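You operate a simulated robot arm through the tools that you are given. There is no shell and no other tool. Be economical: measure what you need, move in short steps, check, and stop when the job is done.

You are at the controls of a simulated two-armed robot. One attempt, no reset.

## Task
Put the red sandbag on the top of the long table away on the top of the end table. Then press the white machine fast button three times. Then put two of the seals from the top of the wide white table on top of the folded green canopy. Then open the white machine drawer. Do these in the order given.

Only the result counts: the job must be done as asked and must still hold three seconds after the hand-in. Knocking over, shifting, dropping, spilling or breaking anything else fails it. A push-on lid holds only when it is set on centred and level and pressed home; a screw cap is set on level and turned clockwise until tight.

## Robot
Two 7-joint arms with fingered hands on one trunk, on a base that drives. Base frame: it is fixed to the floor where the robot stands at the start and does not move with it; the origin is under the middle of the robot, x ahead of it, y to its left, z up; the surface under the hand at the start is at about z = 920. Readings come in mm, degrees, newtons and seconds.
The left shoulder is at the start at [70, 162, 1461], the right one opposite. With the tool pointing down near the work surface each hand reaches from about 100 to 760 mm from the robot's upright axis, wherever it stands, measured 20 degrees to its own side. Places, roughly: folded green canopy [-2250, 6750, 750]; red sandbag [500, 250, 1000]; seal [-2250, 6500, 750]; top of the end table [2800, 7300, 800]; white machine drawer [-1200, 6600, 700]; white machine fast button [-800, 6800, 1100]. Payload 4 kg a hand.
The TCP of each hand is the grasp point between the finger pads, 26 mm short of the fingertips. In the tool frame z runs along the fingers and y along their closing line. The gripper opens to 132 mm. The gripper's body begins 73 mm behind the TCP. The gripper is a hand of 4 fingers: y runs from the thumb to the fingers, the wrist lies at [0, 0, -224] in the tool frame, and closing takes about 1.5 s.
Orientation is that of the tool frame in the base frame, as a unit quaternion [x, y, z, w]. With the fingers straight down and closing along the base's y, the tool's x points along the base's -x, its y along +y and its z along -z.

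## Interface
- The arms move only by the tool servo_tool. It takes "left_increments", "right_increments" or both (then of equal length, played together; a hand with none holds still); each is a list of rows, each an object of numbers (a shift or turn left out is 0, a gripper value left out holds the last): "tx", "ty", "tz": the shift along the base's x, y, z in mm; "rx", "ry", "rz": the turn, a rotation vector about the base's x, y, z in degrees; "gripper": the closure, from 0 (fully open) to 1 (shut). In form: [{"tx": .., "ty": .., "tz": .., "rx": .., "ry": .., "rz": .., "gripper": ..}, ...]. A call has 1 to 12 rows; each row shifts and turns the commanded pose from where the row before left it. A row lasts 0.2 s, in which the tool goes at most 50 mm and 8.6 degrees; a call with a longer step from one row to the next is refused whole, and so is a gripper value outside its range. A pose out of reach is approached as far as the arm can. The call stops where the force on the tool passes 40 N (or 10 N more than at its start, if that is more) or the arm is blocked; 0.2 s more then pass. The fingers move at their own pace (about 45 mm/s each) and stop on an object; they squeeze with about 29 N. The grip force told is the motor's: it shows also when the fingers shut on nothing. Time passes only in rows, and 0.2 s behind the last, so rows that do not move let the fingers close. The reply holds the time, the measured pose of the TCP, the force on the tool along the base axes, the opening and the grip force, in the units named above and with some noise, with the torque about the TCP (base axes, N m) and any sound that the robot's microphone picked up.
- Cameras (640 x 400 px; columns grow to the right, rows downward): "scene" is now at [120.9, 18.4, 1661.7]; the picture's right is [0.27, -0.96, 0.00], its down [-0.77, -0.22, -0.59] and it looks along [0.57, 0.16, -0.81] (base axes); focal length 261 px, centre (320, 200). "left" rides on the left gripper at [-73, 6, -94] in its tool frame; the picture's right is [-0.08, -1.00, 0.00], its down [0.78, -0.06, -0.62] and it looks along [0.61, -0.05, 0.79] (tool axes); focal length 230 px, centre (320, 200). "right" rides on the right gripper at [73, 6, -94] in its tool frame; the picture's right is [-0.08, 1.00, 0.00], its down [-0.79, -0.06, -0.62] and it looks along [-0.61, -0.05, 0.79] (tool axes); focal length 230 px, centre (320, 200). There is no depth. A picture from a camera that has moved, and an enlarged one, comes with that camera's place and axes in the base frame and with its lens.
- get_image(camera): a new picture of that camera. No time passes.
- raise_lower(by): slides the trunk up (or, below 0, down) by that many mm; the arms and the scene camera ride with it, the base frame stays. It gives what a move gives, with no picture.
- steer(legs): drives the robot by 1 to 6 legs, each [ahead, left, turn to the left] in mm, mm and degrees, along the robot's own axes; the way and the turn of a leg run together, so that a leg with both is an arc; at most 1500 mm and 180 degrees a leg. The arms and the cameras ride along, it lands a little off, and it stops where it bumps. It gives what a move gives.
- preshape(shape, hand): the hand has 4 fingers and takes this shape, open, in about a second: jaw (thumb against the fingers, like two jaws); tri (thumb and two fingers); tip (a fingertip pinch); poke (one finger out to press); point (the index stretched); flat (the hand flat); cup (the hand cupped); fist (a fist). The gripper value then closes the fingers along that shape, each until it touches; the sizes above hold for jaw. It gives what a move gives, with no picture.
- pan_tilt(pan, tilt): turns the head with the scene camera to pan (to the left, within 86 degrees either way) and tilt (down, from -29 to 69), counted from straight ahead of the robot. It gives what a move gives.
- zoom(camera, box): a new picture of the part [left, top, right, bottom] of that camera's present view, enlarged. No time passes.
- sign_off(): hands the job in; it is judged then, once.

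Go step by step. Nothing tells you exact positions but the pictures and the camera data: compare them with the known pose of the tool, close in by small moves and look again before you grip or let go. The budget is 165 turns and 130 pictures, counting those below and the enlarged ones. Unless the task says otherwise, let go and move clear before handing in.

The tools are called after "Emit:" as name(argument=value, ...) on one line, values as JSON. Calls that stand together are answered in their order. servo_tool: Moves the arms, as the interface text tells. Its arguments: {"type":"object","properties":{"left_increments":{"type":"array","items":{"type":"object","properties":{"tx":{"type":"number"},"ty":{"type":"number"},"tz":{"type":"number"},"rx":{"type":"number"},"ry":{"type":"number"},"rz":{"type":"number"},"gripper":{"type":"number"}}}},"right_increments":{"type":"array","items":{"type":"object","properties":{"tx":{"type":"number"},"ty":{"type":"number"},"tz":{"type":"number"},"rx":{"type":"number"},"ry":{"type":"number"},"rz":{"type":"number"},"gripper":{"type":"number"}}}}},"required":[]} The other tools are called the same way: raise_lower (by) slides the trunk up or down; preshape (shape, hand) gives the hand a shape; steer (legs) drives the base; pan_tilt (pan, tilt) turns the head that bears the scene camera; get_image (camera) takes a picture; zoom (camera, box) takes an enlarged picture of a part of a camera's view; sign_off () hands the job in.

At the start:

```text
clock: 0.0
left_tcp_pos: [458.6, 444.5, 1318.0]
left_ee_rot: [0.0, 1.0, 0.0, 0.0]
left_contact_force: [0.1, -0.6, 0.3]
left_torque: [0.01, 0.0, 0.04]
left_gripper_width: 131.6
left_finger_force: 0.0
left_shape: jaw
right_tcp_pos: [669.3, -29.6, 1171.1]
right_ee_rot: [0.001, 1.0, 0.0, 0.001]
right_contact_force: [-0.2, -0.6, 0.4]
right_torque: [0.02, -0.01, 0.03]
right_gripper_width: 131.8
right_finger_force: 0.0
right_shape: jaw
trunk travel left (down, up): [-940.0, 0.0]
robot x, y, heading: [-0.9, 4.0, -0.1]
head pan, tilt: [16.0, 53.7]
```

scene: 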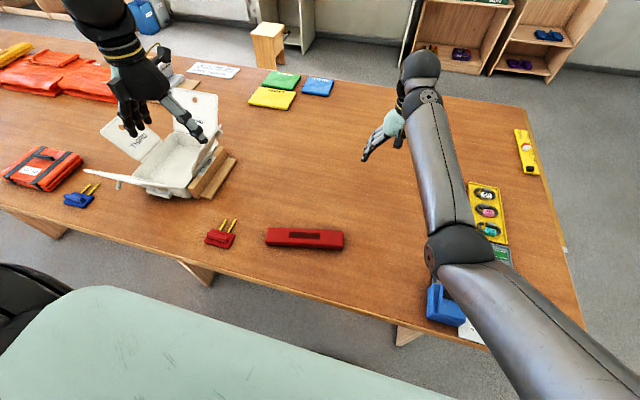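
right: 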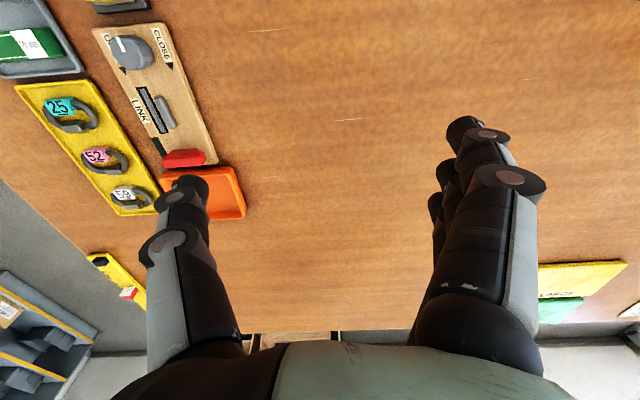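
left: 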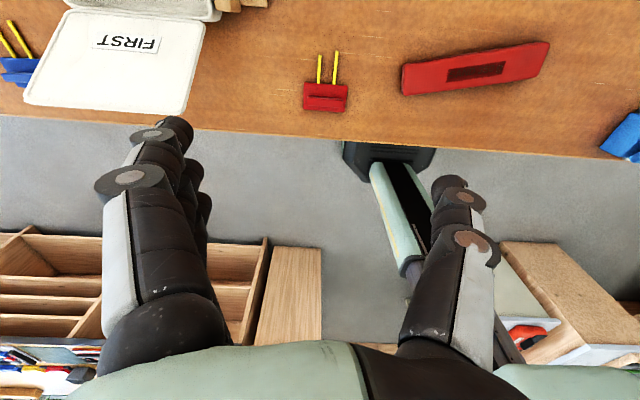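

The red bar in the middle of the long table (near [470,160]) may be the sandbag; I'll take a closer look before acting.

Emit:
zoom(camera="scene", box=[180, 190, 380, 280])

Emit:
zoom(camera="scene", box=[0, 40, 340, 220])

```text
3.20 times, centred on (280, 235) of scene
camera zoom: at [120.9, 18.4, 1661.7], right [0.27, -0.96, 0.0], down [-0.77, -0.22, -0.59], along [0.57, 0.16, -0.81], focal length 836 px, centre (448, 88)
```

zoom: 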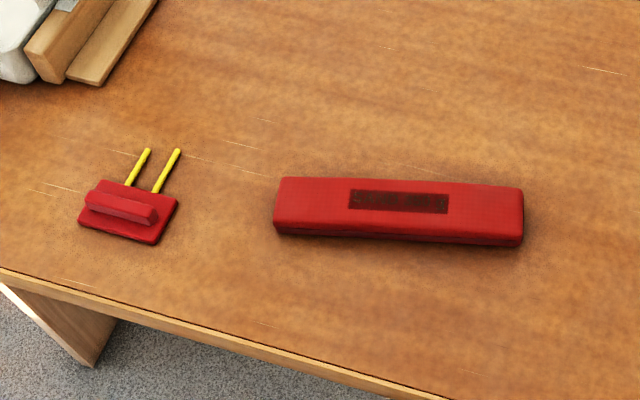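

```text
1.88 times, centred on (170, 130) of scene
camera zoom: at [120.9, 18.4, 1661.7], right [0.27, -0.96, 0.0], down [-0.77, -0.22, -0.59], along [0.57, 0.16, -0.81], focal length 492 px, centre (602, 332)
```

zoom: 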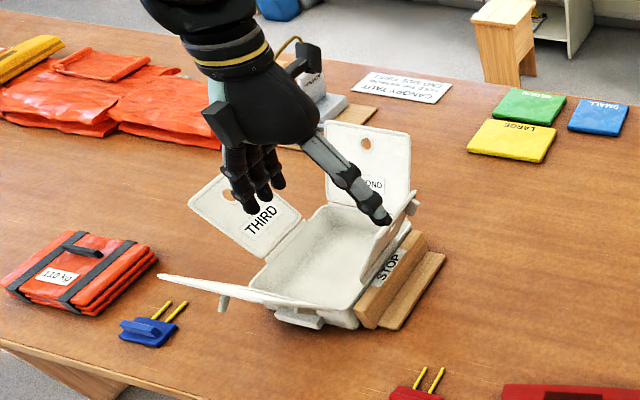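

The red bar with a dark label is the sandbag, about 230x50 mm, centred near [472,165] with its axis tilted 14° from base y. I move the left hand above it, turned about -76°, and the right hand aside.

Emit:
servo_tool(left_increments=[{"ty": -20, "tz": -10, "rz": -8.4}, {"ty": -25, "tz": -10, "rz": -8.4}, {"ty": -25, "tz": -10, "rz": -8.4}, {"ty": -30, "tz": -20, "rz": -8.4}, {"ty": -30, "tz": -20, "rz": -8.4}, {"ty": -30, "tz": -20, "rz": -8.4}, {"ty": -30, "tz": -20, "rz": -8.4}, {"ty": -30, "tz": -20, "rz": -8.4}, {"ty": -30, "tz": -20, "rz": -8.4}, {"ty": -30, "tz": -20}, {"tx": 14, "tz": -20}, {}], right_increments=[{"ty": -25, "tz": 15}, {"ty": -25, "tz": 15}, {"ty": -25, "tz": 15}, {"ty": -25, "tz": 15}, {"ty": -25}, {"ty": -25}, {"ty": -25}, {"ty": -25}, {}, {}, {}, {}])

Emit:
get_image(camera="left")

Emit:
get_image(camera="scene")

```text
clock: 2.6
left_tcp_pos: [445.3, 163.3, 1155.5]
left_ee_rot: [0.611, 0.792, 0.001, 0.002]
left_contact_force: [-0.2, 0.0, -0.3]
left_torque: [-0.01, 0.01, 0.0]
left_gripper_width: 132.0
left_finger_force: 0.1
left_shape: jaw
left hand out of reach, approached as far as the arm can: row 9, 11
right_tcp_pos: [677.8, -173.2, 1147.2]
right_ee_rot: [0.0, 1.0, 0.0, 0.001]
right_contact_force: [0.1, 0.0, 0.3]
right_torque: [0.0, -0.02, -0.02]
right_gripper_width: 131.8
right_finger_force: 0.2
right_shape: jaw
right hand out of reach, approached as far as the arm can: row 1, 2, 3, 4, 5, 6, 7, 8
trunk travel left (down, up): [-940.0, 0.0]
robot x, y, heading: [-1.3, -0.8, 0.1]
head pan, tilt: [16.0, 53.7]
```

```text
124 pictures are left
camera left: at [470.3, 94.2, 1249.6], right [-0.94, -0.33, -0.01], down [-0.26, 0.74, 0.62], along [-0.2, 0.58, -0.79], focal length 230 px, centre (320, 200)
```

left: 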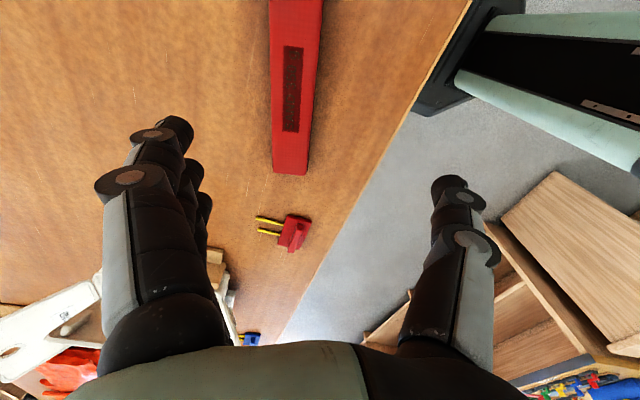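

```text
123 pictures are left
camera scene: at [118.8, 18.4, 1661.9], right [0.28, -0.96, 0.0], down [-0.77, -0.22, -0.59], along [0.57, 0.16, -0.81], focal length 261 px, centre (320, 200)
```

scene: 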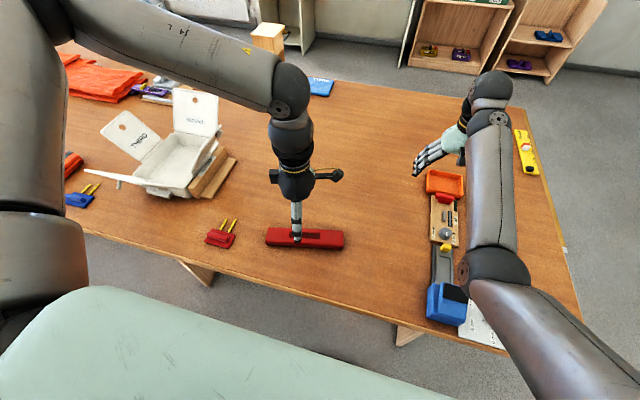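

The bag is seen consistently, centred near [477,166] with its axis 13° off base y. I descend to just above it.

Emit:
servo_tool(left_increments=[{"tz": 0}, {"tx": 10, "tz": -15, "rz": -1.5}, {"tx": 0, "tz": -30}, {"tx": 0, "tz": -30}, {"tz": -20}, {"tz": 0}])

Emit:
get_image(camera="left")

```text
clock: 4.0
left_tcp_pos: [407.6, 182.2, 1095.7]
left_ee_rot: [0.622, 0.783, -0.001, 0.001]
left_contact_force: [0.2, 0.8, 1.0]
left_torque: [0.02, 0.0, 0.01]
left_gripper_width: 131.9
left_finger_force: 0.0
left_shape: jaw
left hand out of reach, approached as far as the arm can: row 2, 3, 4, 5
right_tcp_pos: [679.0, -173.3, 1145.6]
right_ee_rot: [0.001, 1.0, 0.0, 0.001]
right_contact_force: [-0.7, -0.4, -0.5]
right_torque: [0.01, 0.02, -0.03]
right_gripper_width: 132.0
right_finger_force: 0.1
right_shape: jaw
trunk travel left (down, up): [-940.0, 0.0]
robot x, y, heading: [-1.8, 0.3, 0.1]
head pan, tilt: [16.0, 53.7]
```

```text
122 pictures are left
camera left: at [430.8, 113.0, 1189.6], right [-0.95, -0.3, 0.0], down [-0.24, 0.75, 0.62], along [-0.18, 0.59, -0.79], focal length 230 px, centre (320, 200)
```

left: 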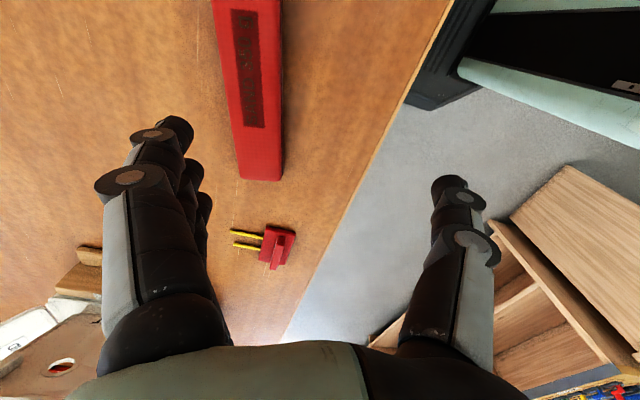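

The left wrist is near a yaw limit there. I raise the hand and turn the base 25° right so the grasp needs less wrist turn.

Emit:
servo_tool(left_increments=[{"tz": 40}, {"tz": 40}, {"tz": 30}, {}])

Emit:
steer(legs=[[-60, 0, -25]])

Emit:
servo_tool(left_increments=[{"tx": 0, "ty": 40, "rz": 7.8}, {"tx": 10, "ty": 40, "rz": 7.8}, {"tx": 10, "ty": 40, "rz": 7.5}, {"tx": 20, "ty": 40}, {"tx": 20}, {}, {}])

```text
clock: 5.0
left_tcp_pos: [411.1, 182.1, 1205.3]
left_ee_rot: [0.623, 0.782, -0.001, -0.001]
left_contact_force: [-0.5, -0.8, -0.1]
left_torque: [0.0, 0.02, 0.03]
left_gripper_width: 131.9
left_finger_force: 0.0
left_shape: jaw
right_tcp_pos: [680.3, -172.6, 1146.4]
right_ee_rot: [-0.001, 1.0, 0.0, 0.001]
right_contact_force: [-0.2, -0.3, 0.0]
right_torque: [0.01, 0.0, 0.01]
right_gripper_width: 131.9
right_finger_force: 0.1
right_shape: jaw
trunk travel left (down, up): [-940.0, 0.0]
robot x, y, heading: [3.3, -1.0, 0.2]
head pan, tilt: [16.0, 53.7]
```

```text
clock: 6.7
left_tcp_pos: [392.1, 0.3, 1203.9]
left_ee_rot: [0.78, 0.626, -0.001, 0.0]
left_contact_force: [-0.4, 0.0, 0.4]
left_torque: [0.01, -0.01, 0.07]
left_gripper_width: 131.9
left_finger_force: 0.0
left_shape: jaw
right_tcp_pos: [481.4, -435.3, 1145.0]
right_ee_rot: [0.219, 0.976, 0.0, 0.0]
right_contact_force: [-0.2, 0.7, -0.1]
right_torque: [-0.01, 0.02, 0.0]
right_gripper_width: 131.8
right_finger_force: 0.1
right_shape: jaw
trunk travel left (down, up): [-940.0, 0.0]
robot x, y, heading: [-61.4, 11.2, -25.4]
head pan, tilt: [16.0, 53.7]
```

```text
clock: 8.3
left_tcp_pos: [448.4, 162.3, 1202.4]
left_ee_rot: [0.639, 0.769, -0.001, 0.001]
left_contact_force: [-0.1, 0.3, -0.4]
left_torque: [0.01, 0.03, -0.02]
left_gripper_width: 131.8
left_finger_force: 0.1
left_shape: jaw
right_tcp_pos: [481.0, -432.1, 1146.6]
right_ee_rot: [0.219, 0.976, -0.001, 0.001]
right_contact_force: [0.5, -0.3, 0.0]
right_torque: [0.02, 0.02, 0.0]
right_gripper_width: 131.9
right_finger_force: 0.1
right_shape: jaw
trunk travel left (down, up): [-940.0, 0.0]
robot x, y, heading: [-58.7, 12.8, -25.3]
head pan, tilt: [16.0, 53.7]
```

Emit:
servo_tool(left_increments=[{"tx": 14, "ty": 2, "rz": 2}, {"tx": 15, "tz": -20}, {"tz": -40}, {"tz": -40}, {"tz": -40}, {"tz": -40}, {"tz": -20}, {}])

Emit:
get_image(camera="left")

Emit:
get_image(camera="scene")

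```text
clock: 10.1
left_tcp_pos: [476.9, 159.5, 1003.8]
left_ee_rot: [0.625, 0.78, 0.0, 0.001]
left_contact_force: [0.3, -0.8, 0.6]
left_torque: [-0.02, -0.04, -0.02]
left_gripper_width: 131.7
left_finger_force: 0.1
left_shape: jaw
right_tcp_pos: [480.5, -435.4, 1146.7]
right_ee_rot: [0.219, 0.976, 0.0, 0.001]
right_contact_force: [-0.3, 0.6, 0.4]
right_torque: [-0.01, 0.02, -0.02]
right_gripper_width: 132.0
right_finger_force: 0.0
right_shape: jaw
trunk travel left (down, up): [-940.0, 0.0]
robot x, y, heading: [-60.3, 12.4, -25.6]
head pan, tilt: [16.0, 53.7]
```

```text
121 pictures are left
camera left: at [499.0, 90.2, 1097.4], right [-0.96, -0.29, 0.0], down [-0.23, 0.75, 0.62], along [-0.18, 0.59, -0.79], focal length 230 px, centre (320, 200)
```

left: 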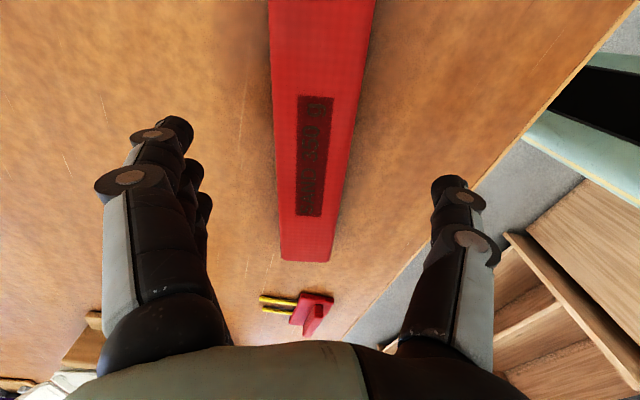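

```text
120 pictures are left
camera scene: at [59.0, -22.3, 1661.7], right [-0.17, -0.99, 0.0], down [-0.79, 0.13, -0.59], along [0.58, -0.1, -0.81], focal length 261 px, centre (320, 200)
```

scene: 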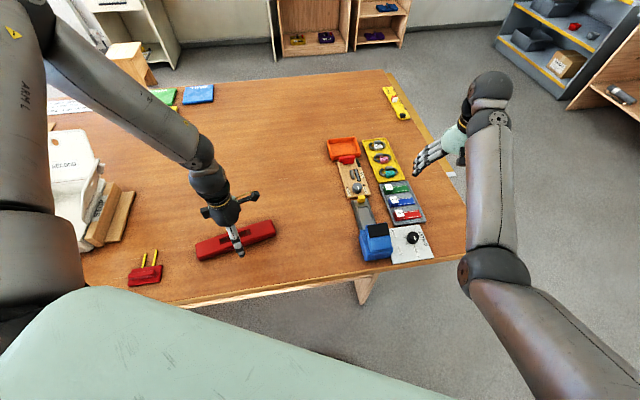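

The label's centre is right under the tool. I lower to the bag and close.

Emit:
servo_tool(left_increments=[{"tx": 2, "tz": -30}, {"tz": -20}, {"tz": -5}, {"gripper": 1}, {"gripper": 1}, {"gripper": 1}, {"gripper": 1}, {"gripper": 1}, {"gripper": 1}, {"gripper": 1}, {"gripper": 1}])

Emit:
get_image(camera="left")

```text
clock: 12.5
left_tcp_pos: [478.5, 167.3, 979.4]
left_ee_rot: [0.626, 0.78, 0.0, 0.001]
left_contact_force: [-1.6, 0.8, 11.6]
left_torque: [0.04, -0.07, -0.03]
left_gripper_width: 0.2
left_finger_force: 29.0
left_shape: jaw
left hand out of reach, approached as far as the arm can: row 1, 2, 3
right_tcp_pos: [478.1, -434.7, 1147.3]
right_ee_rot: [0.22, 0.976, 0.001, 0.002]
right_contact_force: [-0.6, 0.5, -0.9]
right_torque: [0.0, -0.03, 0.0]
right_gripper_width: 131.9
right_finger_force: 0.0
right_shape: jaw
trunk travel left (down, up): [-940.0, 0.0]
robot x, y, heading: [-56.8, 14.0, -25.5]
head pan, tilt: [16.0, 53.7]
```

```text
119 pictures are left
camera left: at [500.0, 97.1, 1072.9], right [-0.96, -0.29, 0.0], down [-0.23, 0.75, 0.62], along [-0.18, 0.59, -0.79], focal length 230 px, centre (320, 200)
```

left: 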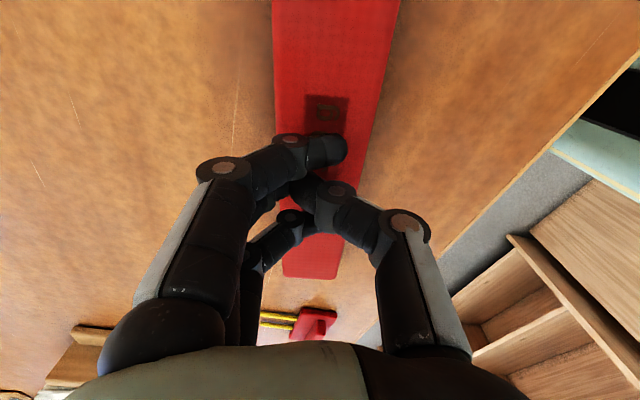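

The arm couldn't go low enough and closed above the bag. I open, rise, and lower the trunk.

Emit:
servo_tool(left_increments=[{"tz": 10}, {"tz": 40, "gripper": 0}, {"tz": 40, "gripper": 0}, {"tz": 30}, {"tz": 30}, {"tz": 0}, {}, {}], right_increments=[{"tz": 0}, {"tz": 20}, {"tz": 20}, {"tz": 20}, {"tz": 20}, {"tz": 0}, {}, {}])

Emit:
raise_lower(by=-150)

Emit:
get_image(camera="left")

```text
clock: 14.3
left_tcp_pos: [477.9, 169.2, 1131.4]
left_ee_rot: [0.625, 0.781, 0.0, 0.0]
left_contact_force: [0.6, 0.0, 0.1]
left_torque: [0.03, -0.01, -0.02]
left_gripper_width: 131.8
left_finger_force: 0.0
left_shape: jaw
right_tcp_pos: [479.2, -434.6, 1145.4]
right_ee_rot: [0.22, 0.976, 0.001, 0.001]
right_contact_force: [-0.5, -0.9, -0.6]
right_torque: [0.0, 0.02, 0.01]
right_gripper_width: 131.9
right_finger_force: 0.0
right_shape: jaw
right hand out of reach, approached as far as the arm can: row 2, 3, 4, 5
trunk travel left (down, up): [-940.0, 0.0]
robot x, y, heading: [-54.1, 12.2, -25.6]
head pan, tilt: [16.0, 53.7]
```

```text
clock: 16.1
left_tcp_pos: [478.0, 167.9, 979.9]
left_ee_rot: [0.625, 0.781, 0.001, 0.001]
left_contact_force: [0.1, 1.1, 0.0]
left_torque: [-0.04, 0.01, 0.01]
left_gripper_width: 131.9
left_finger_force: 0.0
left_shape: jaw
right_tcp_pos: [480.0, -434.1, 995.4]
right_ee_rot: [0.22, 0.976, 0.0, 0.001]
right_contact_force: [-0.5, -0.2, -0.5]
right_torque: [0.0, 0.0, 0.01]
right_gripper_width: 132.0
right_finger_force: 0.1
right_shape: jaw
trunk travel left (down, up): [-790.0, 150.0]
robot x, y, heading: [-60.7, 12.6, -25.6]
head pan, tilt: [16.0, 53.7]
```

```text
118 pictures are left
camera left: at [500.4, 97.8, 1074.5], right [-0.96, -0.29, 0.0], down [-0.23, 0.75, 0.62], along [-0.18, 0.59, -0.79], focal length 230 px, centre (320, 200)
```

left: 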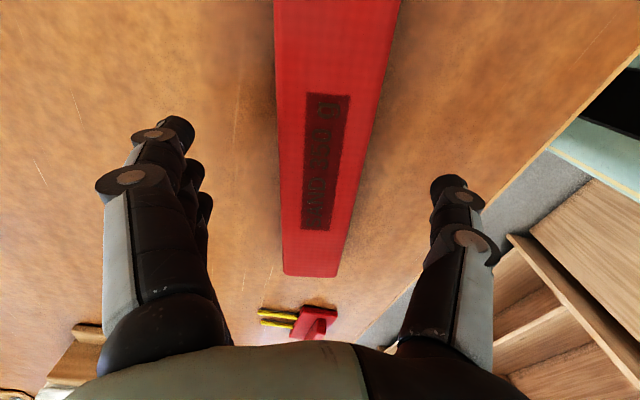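

Emit:
servo_tool(left_increments=[{"ty": -8, "tz": -15}, {"tz": -13}, {}, {"gripper": 1}, {"gripper": 1}, {"gripper": 1}, {"gripper": 1}, {"gripper": 1}, {"gripper": 1}, {"gripper": 1}, {"gripper": 1}])

Emit:
get_image(camera="left")

```text
clock: 18.4
left_tcp_pos: [478.6, 160.9, 952.3]
left_ee_rot: [0.626, 0.78, 0.0, 0.0]
left_contact_force: [1.2, -0.5, 0.2]
left_torque: [-0.02, -0.04, -0.05]
left_gripper_width: 46.0
left_finger_force: 28.9
left_shape: jaw
right_tcp_pos: [480.9, -435.7, 996.0]
right_ee_rot: [0.221, 0.975, -0.001, 0.0]
right_contact_force: [0.0, -0.1, -0.9]
right_torque: [0.0, -0.01, -0.03]
right_gripper_width: 131.7
right_finger_force: 0.0
right_shape: jaw
trunk travel left (down, up): [-790.0, 150.0]
robot x, y, heading: [-57.6, 10.7, -25.2]
head pan, tilt: [16.0, 53.7]
```

```text
117 pictures are left
camera left: at [500.2, 90.0, 1046.3], right [-0.96, -0.29, 0.0], down [-0.23, 0.75, 0.62], along [-0.18, 0.59, -0.79], focal length 230 px, centre (320, 200)
```

left: 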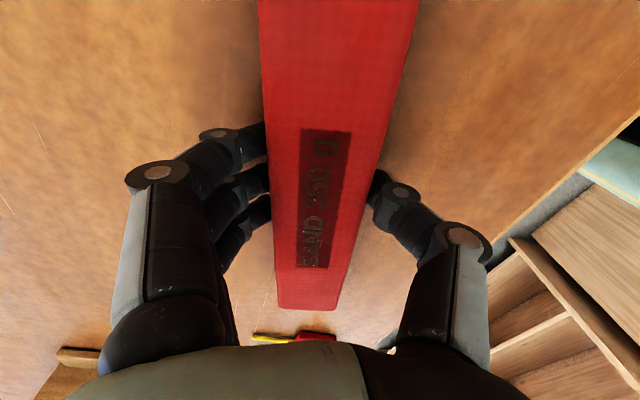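

The bag is held (46 mm). I lift it.

Emit:
servo_tool(left_increments=[{"tz": 20}, {"tz": 30}, {"tz": 40}, {"tz": 40}, {"tz": 40}, {}], right_increments=[{"tz": 20}, {"tz": 30}, {"tz": 40}, {"tz": 30}, {"tz": 30}, {}])

Emit:
get_image(camera="left")

Emit:
pan_tilt(pan=80, tilt=20)

Emit:
get_image(camera="scene")

```text
clock: 19.9
left_tcp_pos: [479.4, 156.8, 1123.9]
left_ee_rot: [0.625, 0.78, 0.0, -0.001]
left_contact_force: [0.1, 0.8, -3.5]
left_torque: [-0.03, -0.02, -0.01]
left_gripper_width: 45.7
left_finger_force: 29.4
left_shape: jaw
right_tcp_pos: [496.0, -432.9, 1012.6]
right_ee_rot: [0.22, 0.975, -0.001, 0.0]
right_contact_force: [-0.1, 0.0, 0.2]
right_torque: [0.03, 0.03, 0.04]
right_gripper_width: 132.0
right_finger_force: 0.0
right_shape: jaw
right hand out of reach, approached as far as the arm can: row 1, 2, 3, 4, 5
trunk travel left (down, up): [-790.0, 150.0]
robot x, y, heading: [-59.9, 16.4, -25.6]
head pan, tilt: [16.0, 53.7]
```

```text
116 pictures are left
camera left: at [501.0, 87.1, 1216.9], right [-0.96, -0.29, 0.0], down [-0.23, 0.75, 0.62], along [-0.18, 0.59, -0.79], focal length 230 px, centre (320, 200)
```

left: 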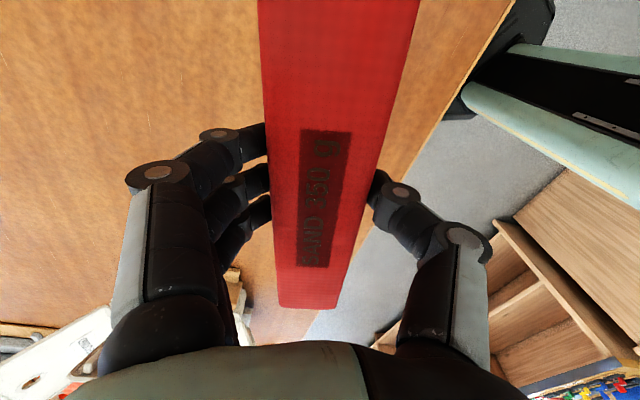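

```text
clock: 21.2
left_tcp_pos: [478.0, 158.4, 1123.9]
left_ee_rot: [0.625, 0.78, 0.0, 0.0]
left_contact_force: [0.9, -0.7, -3.3]
left_torque: [-0.06, -0.02, 0.0]
left_gripper_width: 45.9
left_finger_force: 29.0
left_shape: jaw
right_tcp_pos: [496.8, -431.4, 1013.8]
right_ee_rot: [0.22, 0.975, 0.0, 0.0]
right_contact_force: [-0.3, 0.6, 0.8]
right_torque: [-0.01, 0.04, -0.02]
right_gripper_width: 132.2
right_finger_force: 0.0
right_shape: jaw
trunk travel left (down, up): [-790.0, 150.0]
robot x, y, heading: [-59.4, 11.5, -25.2]
head pan, tilt: [80.0, 20.0]
```

```text
115 pictures are left
camera scene: at [41.7, 65.8, 1562.0], right [0.81, -0.58, 0.0], down [-0.2, -0.28, -0.94], along [0.55, 0.76, -0.34], focal length 261 px, centre (320, 200)
```

scene: 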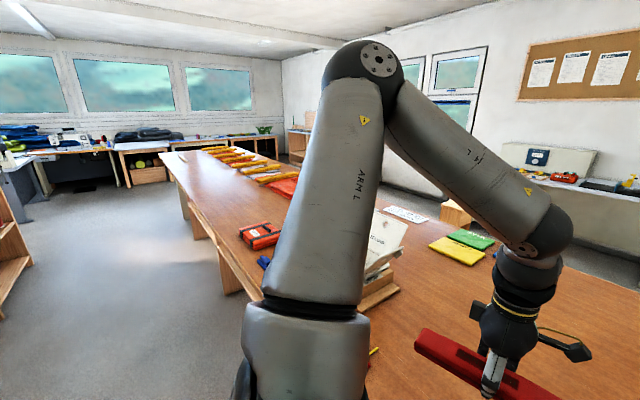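

Bag lifted. The aisle runs along +y beside the table; I'll back away about 430 mm and look round before turning.

Emit:
steer(legs=[[-430, 0, 0]])

Emit:
pan_tilt(pan=86, tilt=25)

Emit:
get_image(camera="scene")

Emit:
get_image(camera="left")

```text
clock: 23.8
left_tcp_pos: [92.0, 343.4, 1123.4]
left_ee_rot: [0.623, 0.782, 0.0, 0.0]
left_contact_force: [0.4, -0.3, -4.6]
left_torque: [-0.07, 0.02, -0.01]
left_gripper_width: 45.8
left_finger_force: 28.6
left_shape: jaw
right_tcp_pos: [111.4, -244.9, 1013.1]
right_ee_rot: [0.217, 0.976, 0.0, 0.0]
right_contact_force: [-0.8, -0.6, -0.2]
right_torque: [-0.03, -0.05, 0.0]
right_gripper_width: 132.0
right_finger_force: 0.1
right_shape: jaw
trunk travel left (down, up): [-790.0, 150.0]
robot x, y, heading: [-443.8, 196.0, -25.0]
head pan, tilt: [80.0, 20.0]
```

```text
clock: 24.5
left_tcp_pos: [90.8, 343.4, 1124.4]
left_ee_rot: [0.624, 0.782, 0.0, 0.0]
left_contact_force: [0.4, -0.2, -4.0]
left_torque: [-0.01, -0.01, 0.02]
left_gripper_width: 45.9
left_finger_force: 29.5
left_shape: jaw
right_tcp_pos: [110.9, -245.7, 1013.7]
right_ee_rot: [0.218, 0.976, 0.001, 0.0]
right_contact_force: [1.1, 1.0, -0.4]
right_torque: [0.04, -0.03, 0.0]
right_gripper_width: 132.0
right_finger_force: 0.1
right_shape: jaw
trunk travel left (down, up): [-790.0, 150.0]
robot x, y, heading: [-447.0, 192.8, -25.3]
head pan, tilt: [85.9, 25.0]
```

```text
114 pictures are left
camera scene: at [-354.9, 253.9, 1554.0], right [0.87, -0.49, 0.0], down [-0.21, -0.37, -0.91], along [0.44, 0.79, -0.42], focal length 261 px, centre (320, 200)
```

scene: 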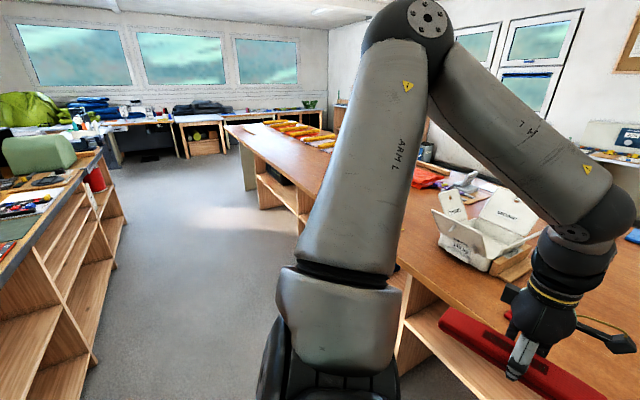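

```text
113 pictures are left
camera left: at [113.0, 273.9, 1216.8], right [-0.95, -0.3, 0.0], down [-0.23, 0.75, 0.62], along [-0.18, 0.59, -0.79], focal length 230 px, centre (320, 200)
```

left: 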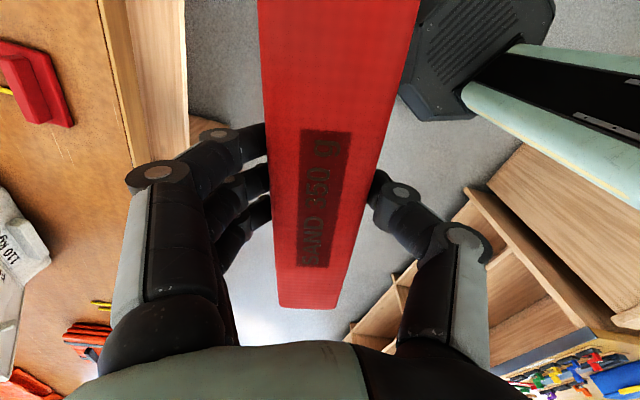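

The aisle is clear, from x≈-1070 to 330. I turn left to face +y and drive up it to about y=4400.

Emit:
steer(legs=[[0, 0, 115.3], [1500, -75, 0], [1500, 0, 0], [1200, 0, 0]])

Emit:
pan_tilt(pan=-20, tilt=20)

Emit:
get_image(camera="scene")

```text
refused: leg 2 is longer than a leg can be; nothing moved
```

```text
clock: 26.3
left_tcp_pos: [91.5, 343.9, 1123.4]
left_ee_rot: [0.623, 0.782, 0.001, 0.0]
left_contact_force: [0.2, 0.5, -4.1]
left_torque: [0.02, 0.0, -0.02]
left_gripper_width: 45.9
left_finger_force: 28.8
left_shape: jaw
right_tcp_pos: [111.1, -246.6, 1013.7]
right_ee_rot: [0.218, 0.976, 0.001, 0.0]
right_contact_force: [0.1, -0.4, 0.5]
right_torque: [-0.01, -0.01, 0.02]
right_gripper_width: 131.7
right_finger_force: 0.0
right_shape: jaw
trunk travel left (down, up): [-790.0, 150.0]
robot x, y, heading: [-445.3, 194.4, -25.2]
head pan, tilt: [-20.0, 20.0]
```

```text
112 pictures are left
camera scene: at [-333.9, 107.3, 1562.1], right [-0.71, -0.71, 0.0], down [-0.24, 0.24, -0.94], along [0.66, -0.67, -0.34], focal length 261 px, centre (320, 200)
```

scene: 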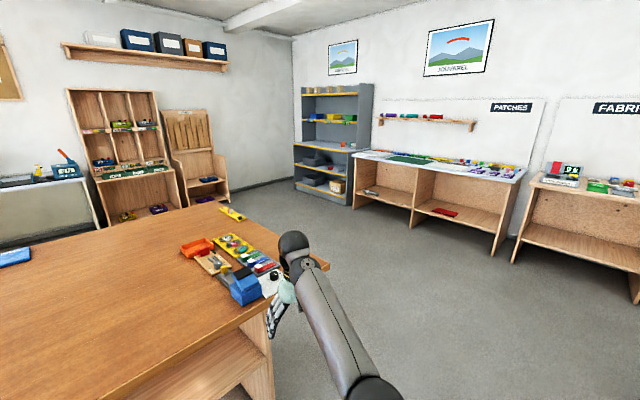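

Emit:
steer(legs=[[0, 0, 115.2], [1490, -75, 0], [1500, 0, 0], [1200, 0, 0]])

Emit:
get_image(camera="scene")

```text
clock: 51.2
left_tcp_pos: [-805.5, 4785.8, 1123.6]
left_ee_rot: [-0.322, 0.947, 0.0, 0.0]
left_contact_force: [0.2, -0.8, -3.8]
left_torque: [0.03, -0.05, 0.0]
left_gripper_width: 45.4
left_finger_force: 28.8
left_shape: jaw
right_tcp_pos: [-276.4, 5050.5, 1013.9]
right_ee_rot: [-0.704, 0.71, 0.0, 0.001]
right_contact_force: [0.3, 0.8, 0.3]
right_torque: [0.0, 0.02, 0.03]
right_gripper_width: 131.9
right_finger_force: 0.1
right_shape: jaw
trunk travel left (down, up): [-790.0, 150.0]
robot x, y, heading: [-445.5, 4361.8, 89.5]
head pan, tilt: [-20.0, 20.0]
```

```text
111 pictures are left
camera scene: at [-414.3, 4495.6, 1562.1], right [0.94, -0.35, 0.0], down [-0.12, -0.32, -0.94], along [0.33, 0.88, -0.34], focal length 261 px, centre (320, 200)
```

scene: 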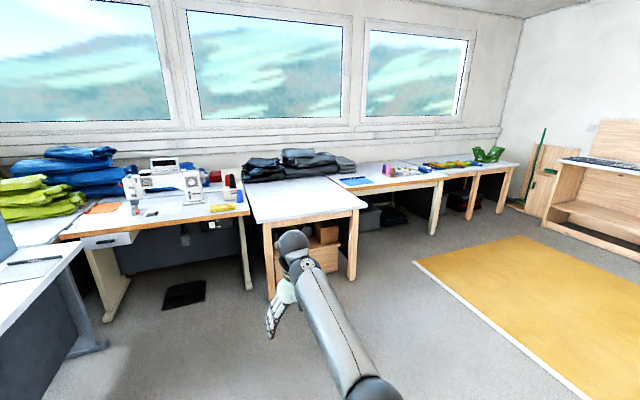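

I see the white sewing machine left and the row of tables right; the end table is likely the one with the green item. I zoom in there.

Emit:
zoom(camera="scene", box=[320, 120, 600, 300])

Emit:
zoom(camera="scene", box=[0, 130, 300, 320])

```text
2.22 times, centred on (460, 210) of scene
camera zoom: at [-414.3, 4495.6, 1562.1], right [0.94, -0.35, 0.0], down [-0.12, -0.32, -0.94], along [0.33, 0.88, -0.34], focal length 580 px, centre (9, 178)
```

zoom: 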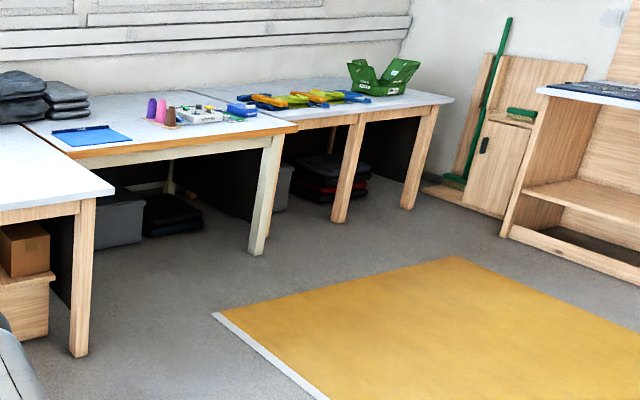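

```text
2.11 times, centred on (150, 225) of scene
camera zoom: at [-414.3, 4495.6, 1562.1], right [0.94, -0.35, 0.0], down [-0.12, -0.32, -0.94], along [0.33, 0.88, -0.34], focal length 550 px, centre (678, 147)
```

zoom: 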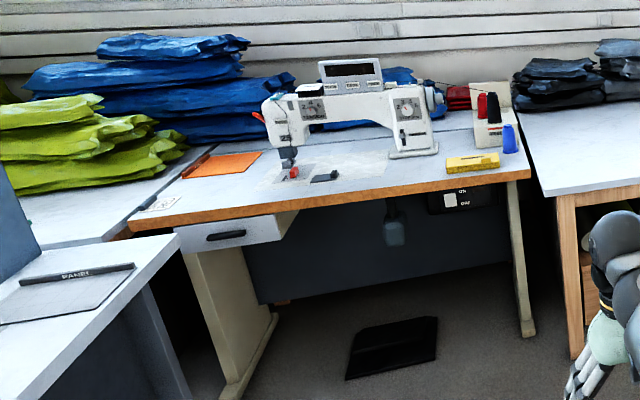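

The end table is the last one, with the yellow items and green box. I drive diagonally toward it, stopping short of the yellow mat to look.

Emit:
steer(legs=[[0, 0, -45], [1500, 0, 0], [600, 0, 0]])

Emit:
pan_tilt(pan=-20, tilt=25)

Emit:
get_image(camera="scene")

```text
clock: 63.6
left_tcp_pos: [1076.8, 6399.8, 1123.6]
left_ee_rot: [0.062, 0.998, 0.0, 0.0]
left_contact_force: [0.0, 0.3, -4.5]
left_torque: [0.01, -0.04, 0.0]
left_gripper_width: 45.2
left_finger_force: 28.7
left_shape: jaw
right_tcp_pos: [1637.9, 6217.3, 1014.0]
right_ee_rot: [-0.382, 0.924, 0.001, 0.001]
right_contact_force: [0.1, 0.8, -0.1]
right_torque: [0.04, 0.01, 0.0]
right_gripper_width: 131.8
right_finger_force: 0.1
right_shape: jaw
trunk travel left (down, up): [-790.0, 150.0]
robot x, y, heading: [1032.7, 5846.6, 44.9]
head pan, tilt: [-20.0, 20.0]
```

```text
clock: 64.3
left_tcp_pos: [1076.8, 6399.0, 1122.5]
left_ee_rot: [0.062, 0.998, 0.0, 0.0]
left_contact_force: [-0.5, 0.1, -3.4]
left_torque: [0.02, -0.03, 0.02]
left_gripper_width: 45.1
left_finger_force: 28.9
left_shape: jaw
right_tcp_pos: [1638.3, 6217.3, 1013.8]
right_ee_rot: [-0.383, 0.924, 0.0, 0.0]
right_contact_force: [0.2, 0.3, -0.2]
right_torque: [-0.01, -0.02, 0.01]
right_gripper_width: 131.9
right_finger_force: 0.1
right_shape: jaw
trunk travel left (down, up): [-790.0, 150.0]
robot x, y, heading: [1034.1, 5845.1, 44.9]
head pan, tilt: [-20.0, 25.0]
```

```text
108 pictures are left
camera scene: at [1152.0, 5918.7, 1554.0], right [0.42, -0.91, 0.0], down [-0.38, -0.18, -0.91], along [0.82, 0.38, -0.42], focal length 261 px, centre (320, 200)
```

scene: 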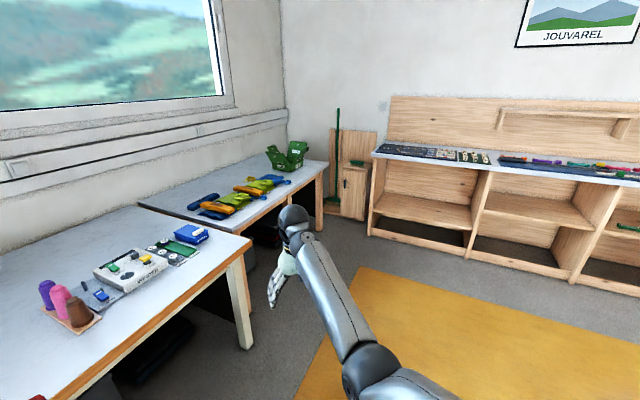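

The mat looks flat on the floor; the front strip of the end table (y≈6850–7050, z≈800) is free near x≈2950. I drive over toward it, keeping heading 45°.

Emit:
steer(legs=[[714, -467, 0], [714, -467, 0]])

Emit:
pan_tilt(pan=40, tilt=40)

Emit:
get_image(camera="scene")

Emit:
get_image(camera="left")

```text
clock: 72.9
left_tcp_pos: [2698.2, 6796.2, 1123.2]
left_ee_rot: [0.046, 0.999, 0.0, 0.001]
left_contact_force: [-0.4, -0.7, -4.0]
left_torque: [0.01, -0.03, -0.06]
left_gripper_width: 45.0
left_finger_force: 29.5
left_shape: jaw
right_tcp_pos: [3264.0, 6630.8, 1014.9]
right_ee_rot: [-0.397, 0.918, 0.001, 0.0]
right_contact_force: [-0.4, 0.2, 0.3]
right_torque: [0.0, 0.04, 0.03]
right_gripper_width: 131.7
right_finger_force: 0.0
right_shape: jaw
trunk travel left (down, up): [-790.0, 150.0]
robot x, y, heading: [2670.5, 6239.6, 46.8]
head pan, tilt: [-20.0, 25.0]
```

```text
clock: 74.2
left_tcp_pos: [2698.7, 6797.3, 1124.4]
left_ee_rot: [0.046, 0.999, -0.001, 0.0]
left_contact_force: [0.2, -0.1, -3.1]
left_torque: [0.01, -0.08, 0.02]
left_gripper_width: 45.1
left_finger_force: 29.2
left_shape: jaw
right_tcp_pos: [3265.7, 6632.1, 1013.9]
right_ee_rot: [-0.396, 0.918, 0.0, 0.0]
right_contact_force: [-0.4, -0.9, 0.4]
right_torque: [-0.02, -0.02, 0.01]
right_gripper_width: 132.0
right_finger_force: 0.1
right_shape: jaw
trunk travel left (down, up): [-790.0, 150.0]
robot x, y, heading: [2672.6, 6239.5, 46.6]
head pan, tilt: [40.0, 40.0]
```

```text
107 pictures are left
camera scene: at [2711.1, 6360.8, 1530.6], right [1.0, -0.06, 0.0], down [-0.04, -0.64, -0.77], along [0.05, 0.76, -0.64], focal length 261 px, centre (320, 200)
```

scene: 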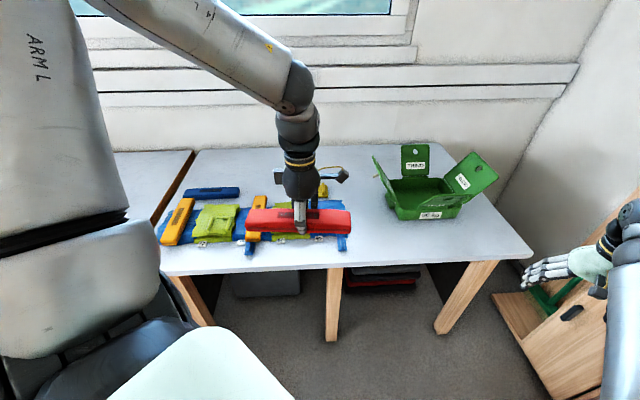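

```text
106 pictures are left
camera left: at [2772.4, 6794.8, 1216.6], right [-0.02, -1.0, 0.0], down [-0.79, 0.01, 0.62], along [-0.62, 0.01, -0.79], focal length 230 px, centre (320, 200)
```

left: 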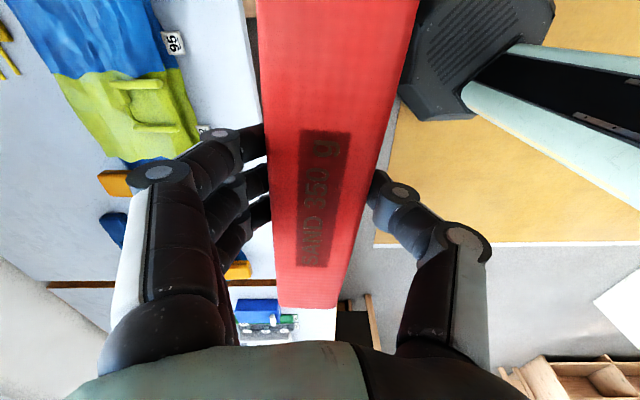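

The free front-right strip of the end table, in front of the green box (around [3120,6990]), suits the bag. I tuck the right hand and shift the base over there.

Emit:
servo_tool(right_increments=[{"tx": -28, "ty": -30}, {"tx": -28, "ty": -30}, {"tx": -28, "ty": -30}, {"tx": -28, "ty": -30}, {"tx": -28, "ty": -30}, {"tx": -28, "ty": -30}, {"tx": -28, "ty": -30}])

Emit:
steer(legs=[[362, -208, 0]])

Emit:
get_image(camera="scene")

```text
clock: 75.8
left_tcp_pos: [2699.0, 6797.2, 1123.2]
left_ee_rot: [0.046, 0.999, -0.002, 0.0]
left_contact_force: [-1.1, 0.0, -3.3]
left_torque: [-0.02, -0.01, 0.01]
left_gripper_width: 45.2
left_finger_force: 29.1
left_shape: jaw
right_tcp_pos: [3246.1, 6618.8, 986.9]
right_ee_rot: [-0.396, 0.918, 0.0, 0.003]
right_contact_force: [0.0, 0.7, 0.0]
right_torque: [0.0, 0.01, -0.01]
right_gripper_width: 131.7
right_finger_force: 0.1
right_shape: jaw
right hand out of reach, approached as far as the arm can: row 1, 2, 3, 4, 5, 6, 7
trunk travel left (down, up): [-790.0, 150.0]
robot x, y, heading: [2673.2, 6242.5, 46.8]
head pan, tilt: [40.0, 40.0]
```

```text
clock: 78.3
left_tcp_pos: [3092.4, 6921.4, 1123.6]
left_ee_rot: [0.047, 0.999, 0.0, 0.0]
left_contact_force: [-0.8, -0.2, -2.7]
left_torque: [0.01, -0.03, 0.02]
left_gripper_width: 45.1
left_finger_force: 29.0
left_shape: jaw
right_tcp_pos: [3643.2, 6744.3, 987.4]
right_ee_rot: [-0.396, 0.918, 0.001, 0.001]
right_contact_force: [0.1, 0.4, -0.4]
right_torque: [0.02, 0.01, -0.03]
right_gripper_width: 131.8
right_finger_force: 0.0
right_shape: jaw
trunk travel left (down, up): [-790.0, 150.0]
robot x, y, heading: [3069.6, 6367.2, 46.5]
head pan, tilt: [40.0, 40.0]
```

```text
105 pictures are left
camera scene: at [3105.6, 6486.1, 1530.7], right [1.0, -0.06, 0.0], down [-0.04, -0.64, -0.77], along [0.05, 0.76, -0.64], focal length 261 px, centre (320, 200)
```

scene: 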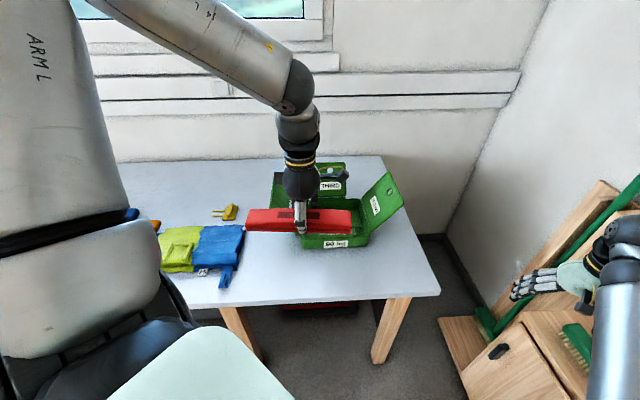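

I place the hand over the strip in front of the green box and lower the trunk.

Emit:
servo_tool(left_increments=[{"tx": 9, "ty": 42}, {"tx": 9, "ty": 42}, {}])

Emit:
raise_lower(by=-200)

Emit:
get_image(camera="scene")

Emit:
get_image(camera="left")

```text
clock: 79.1
left_tcp_pos: [3134.3, 6959.2, 1110.2]
left_ee_rot: [0.04, 0.999, 0.002, 0.001]
left_contact_force: [0.4, -0.3, -3.2]
left_torque: [-0.02, -0.03, 0.0]
left_gripper_width: 45.1
left_finger_force: 29.0
left_shape: jaw
left hand out of reach, approached as far as the arm can: row 1, 2
right_tcp_pos: [3641.4, 6743.7, 986.6]
right_ee_rot: [-0.397, 0.918, 0.001, 0.002]
right_contact_force: [0.1, 0.1, 0.1]
right_torque: [0.03, 0.01, -0.03]
right_gripper_width: 131.6
right_finger_force: 0.2
right_shape: jaw
trunk travel left (down, up): [-790.0, 150.0]
robot x, y, heading: [3063.9, 6368.3, 46.8]
head pan, tilt: [40.0, 40.0]
```

```text
clock: 81.3
left_tcp_pos: [3125.1, 6958.0, 910.7]
left_ee_rot: [0.04, 0.999, 0.003, 0.008]
left_contact_force: [-0.2, 0.3, -3.1]
left_torque: [-0.03, -0.02, -0.01]
left_gripper_width: 44.9
left_finger_force: 29.4
left_shape: jaw
right_tcp_pos: [3632.3, 6743.9, 791.7]
right_ee_rot: [-0.397, 0.918, -0.001, 0.006]
right_contact_force: [-0.3, -0.1, 0.8]
right_torque: [0.0, -0.01, 0.02]
right_gripper_width: 132.1
right_finger_force: 0.1
right_shape: jaw
trunk travel left (down, up): [-590.0, 350.0]
robot x, y, heading: [3067.0, 6364.8, 46.9]
head pan, tilt: [40.0, 40.0]
```

```text
104 pictures are left
camera scene: at [3091.3, 6484.9, 1331.0], right [1.0, -0.06, 0.01], down [-0.03, -0.64, -0.77], along [0.05, 0.77, -0.64], focal length 261 px, centre (320, 200)
```

scene: 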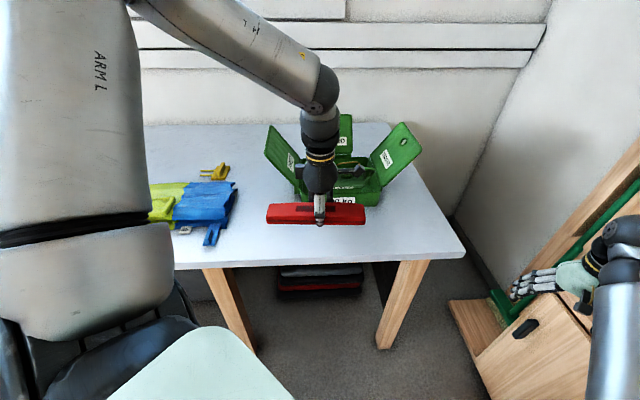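

```text
103 pictures are left
camera left: at [3196.9, 6956.8, 1005.2], right [0.0, -1.0, 0.0], down [-0.8, 0.0, 0.6], along [-0.6, 0.01, -0.8], focal length 230 px, centre (320, 200)
```

left: 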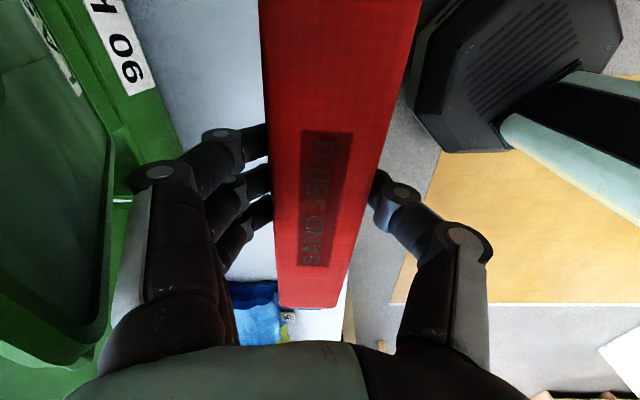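

Emit:
servo_tool(left_increments=[{"tz": -30}, {"ty": 20, "tz": -20}, {"ty": 20}, {}])

Emit:
get_image(camera="left")

```text
clock: 82.3
left_tcp_pos: [3129.1, 6978.5, 856.7]
left_ee_rot: [0.036, 0.999, 0.004, 0.009]
left_contact_force: [0.3, 0.0, -4.0]
left_torque: [0.0, -0.05, -0.02]
left_gripper_width: 45.3
left_finger_force: 29.1
left_shape: jaw
left hand out of reach, approached as far as the arm can: row 3
right_tcp_pos: [3632.6, 6746.4, 793.1]
right_ee_rot: [-0.397, 0.918, 0.0, 0.006]
right_contact_force: [-0.5, -0.2, 0.4]
right_torque: [-0.03, -0.02, 0.03]
right_gripper_width: 132.0
right_finger_force: 0.1
right_shape: jaw
trunk travel left (down, up): [-590.0, 350.0]
robot x, y, heading: [3066.8, 6366.5, 47.0]
head pan, tilt: [40.0, 40.0]
```

```text
102 pictures are left
camera left: at [3202.4, 6978.2, 951.8], right [0.01, -1.0, -0.01], down [-0.8, -0.01, 0.6], along [-0.6, 0.0, -0.8], focal length 230 px, centre (320, 200)
```

left: 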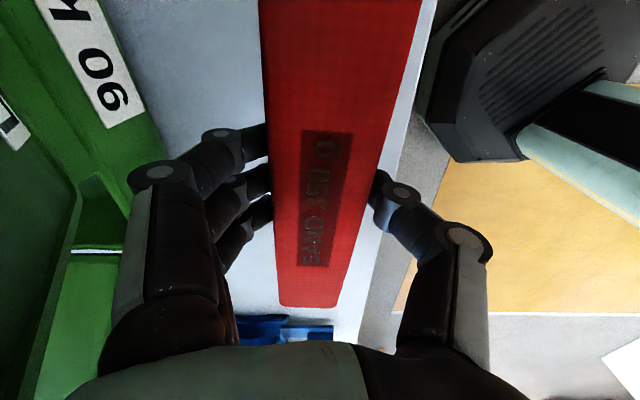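

Emit:
steer(legs=[[18, 17, 0]])

Emit:
servo_tool(left_increments=[{"tz": -20}, {"tz": -20}, {"tz": -15}, {"tz": -8}, {}])

Emit:
get_image(camera="left")

Emit:
get_image(camera="scene")

```text
clock: 83.1
left_tcp_pos: [3137.7, 7003.6, 859.5]
left_ee_rot: [0.034, 0.999, 0.005, 0.003]
left_contact_force: [-0.6, -0.1, -3.2]
left_torque: [0.02, -0.07, 0.04]
left_gripper_width: 45.2
left_finger_force: 28.9
left_shape: jaw
right_tcp_pos: [3641.3, 6768.1, 790.0]
right_ee_rot: [-0.397, 0.918, 0.002, 0.004]
right_contact_force: [-0.6, -0.6, 0.5]
right_torque: [0.0, -0.1, -0.02]
right_gripper_width: 132.0
right_finger_force: 0.1
right_shape: jaw
trunk travel left (down, up): [-590.0, 350.0]
robot x, y, heading: [3070.9, 6389.9, 46.5]
head pan, tilt: [40.0, 40.0]
```

```text
clock: 84.1
left_tcp_pos: [3138.9, 7001.5, 805.2]
left_ee_rot: [0.033, 0.999, 0.008, 0.006]
left_contact_force: [-16.7, -9.5, 57.9]
left_torque: [-1.3, 0.59, -0.32]
left_gripper_width: 49.6
left_finger_force: 28.9
left_shape: jaw
right_tcp_pos: [3640.3, 6768.6, 791.3]
right_ee_rot: [-0.398, 0.917, 0.004, 0.004]
right_contact_force: [0.2, -0.2, 0.3]
right_torque: [0.04, 0.06, -0.02]
right_gripper_width: 132.1
right_finger_force: 0.0
right_shape: jaw
trunk travel left (down, up): [-590.0, 350.0]
robot x, y, heading: [3068.2, 6390.8, 46.9]
head pan, tilt: [40.0, 40.0]
stopped in row 4 (left hand): the force on the tool passed its limit at 92 N (the readings are from after the stop); the commanded pose is now the measured one
```

```text
101 pictures are left
camera left: at [3211.6, 7000.6, 899.7], right [0.01, -1.0, -0.02], down [-0.8, -0.02, 0.61], along [-0.61, 0.01, -0.8], focal length 230 px, centre (320, 200)
```

left: 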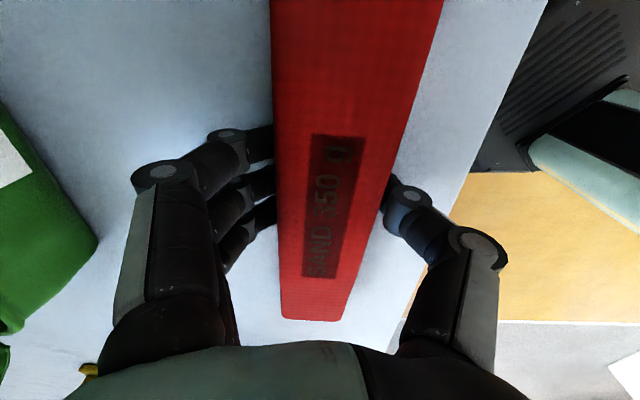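

```text
100 pictures are left
camera scene: at [3104.0, 6503.9, 1331.6], right [1.0, -0.05, 0.0], down [-0.03, -0.64, -0.77], along [0.04, 0.77, -0.64], focal length 261 px, centre (320, 200)
```

scene: 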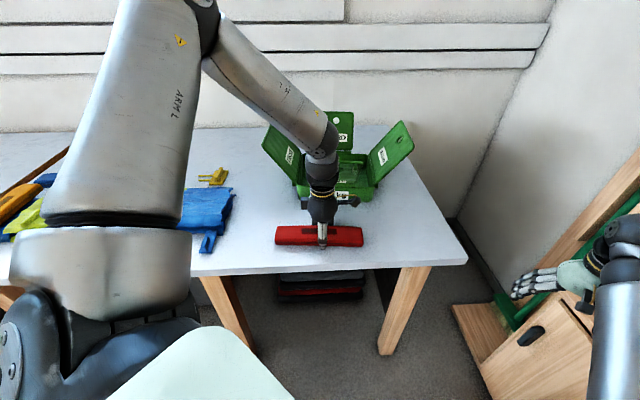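

The bag rests on the table top (table at z≈772). I release, opening partially, and rise.

Emit:
servo_tool(left_increments=[{"tz": 1, "gripper": 0.35}, {"gripper": 0.35}, {"gripper": 0.35}, {"gripper": 0.35}, {"gripper": 0.35}, {"tz": 20}, {"tz": 30}, {"tz": 40}, {"tz": 40}, {"tz": 40}, {}])

Emit:
get_image(camera="left")

Emit:
get_image(camera="scene")

```text
clock: 86.5
left_tcp_pos: [3147.0, 6980.0, 958.3]
left_ee_rot: [0.031, 0.999, 0.004, 0.008]
left_contact_force: [-0.5, -0.6, 0.4]
left_torque: [0.0, -0.05, 0.0]
left_gripper_width: 85.6
left_finger_force: 0.0
left_shape: jaw
left hand out of reach, approached as far as the arm can: row 9, 10
right_tcp_pos: [3644.8, 6770.0, 788.3]
right_ee_rot: [-0.396, 0.918, 0.0, 0.004]
right_contact_force: [0.8, 0.6, -0.1]
right_torque: [0.0, 0.03, -0.01]
right_gripper_width: 131.9
right_finger_force: 0.1
right_shape: jaw
trunk travel left (down, up): [-590.0, 350.0]
robot x, y, heading: [3068.1, 6389.8, 46.7]
head pan, tilt: [40.0, 40.0]
```

```text
99 pictures are left
camera left: at [3218.2, 6980.1, 1051.9], right [0.01, -1.0, -0.01], down [-0.8, -0.02, 0.6], along [-0.6, 0.0, -0.8], focal length 230 px, centre (320, 200)
```

left: 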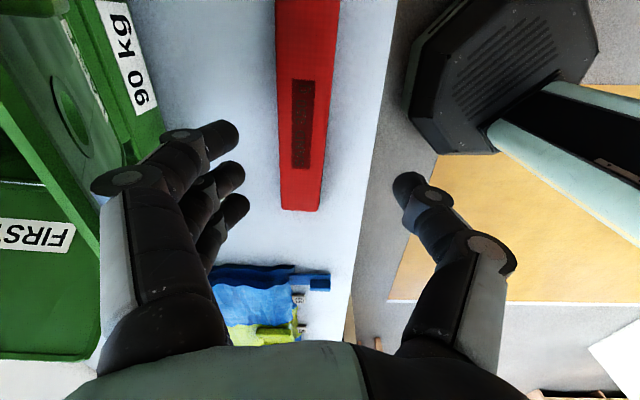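

```text
98 pictures are left
camera scene: at [3105.5, 6511.9, 1330.6], right [1.0, -0.06, 0.0], down [-0.04, -0.64, -0.77], along [0.04, 0.76, -0.64], focal length 261 px, centre (320, 200)
```

scene: 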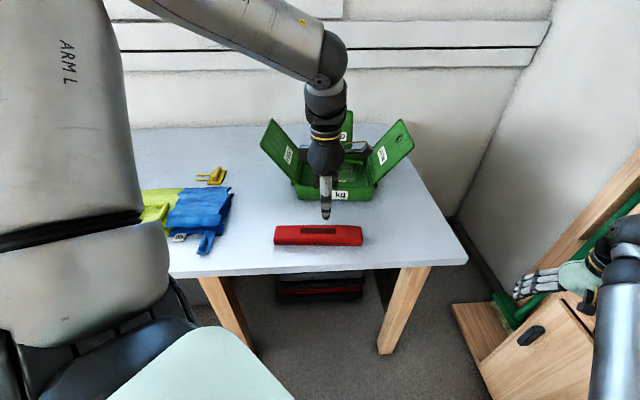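

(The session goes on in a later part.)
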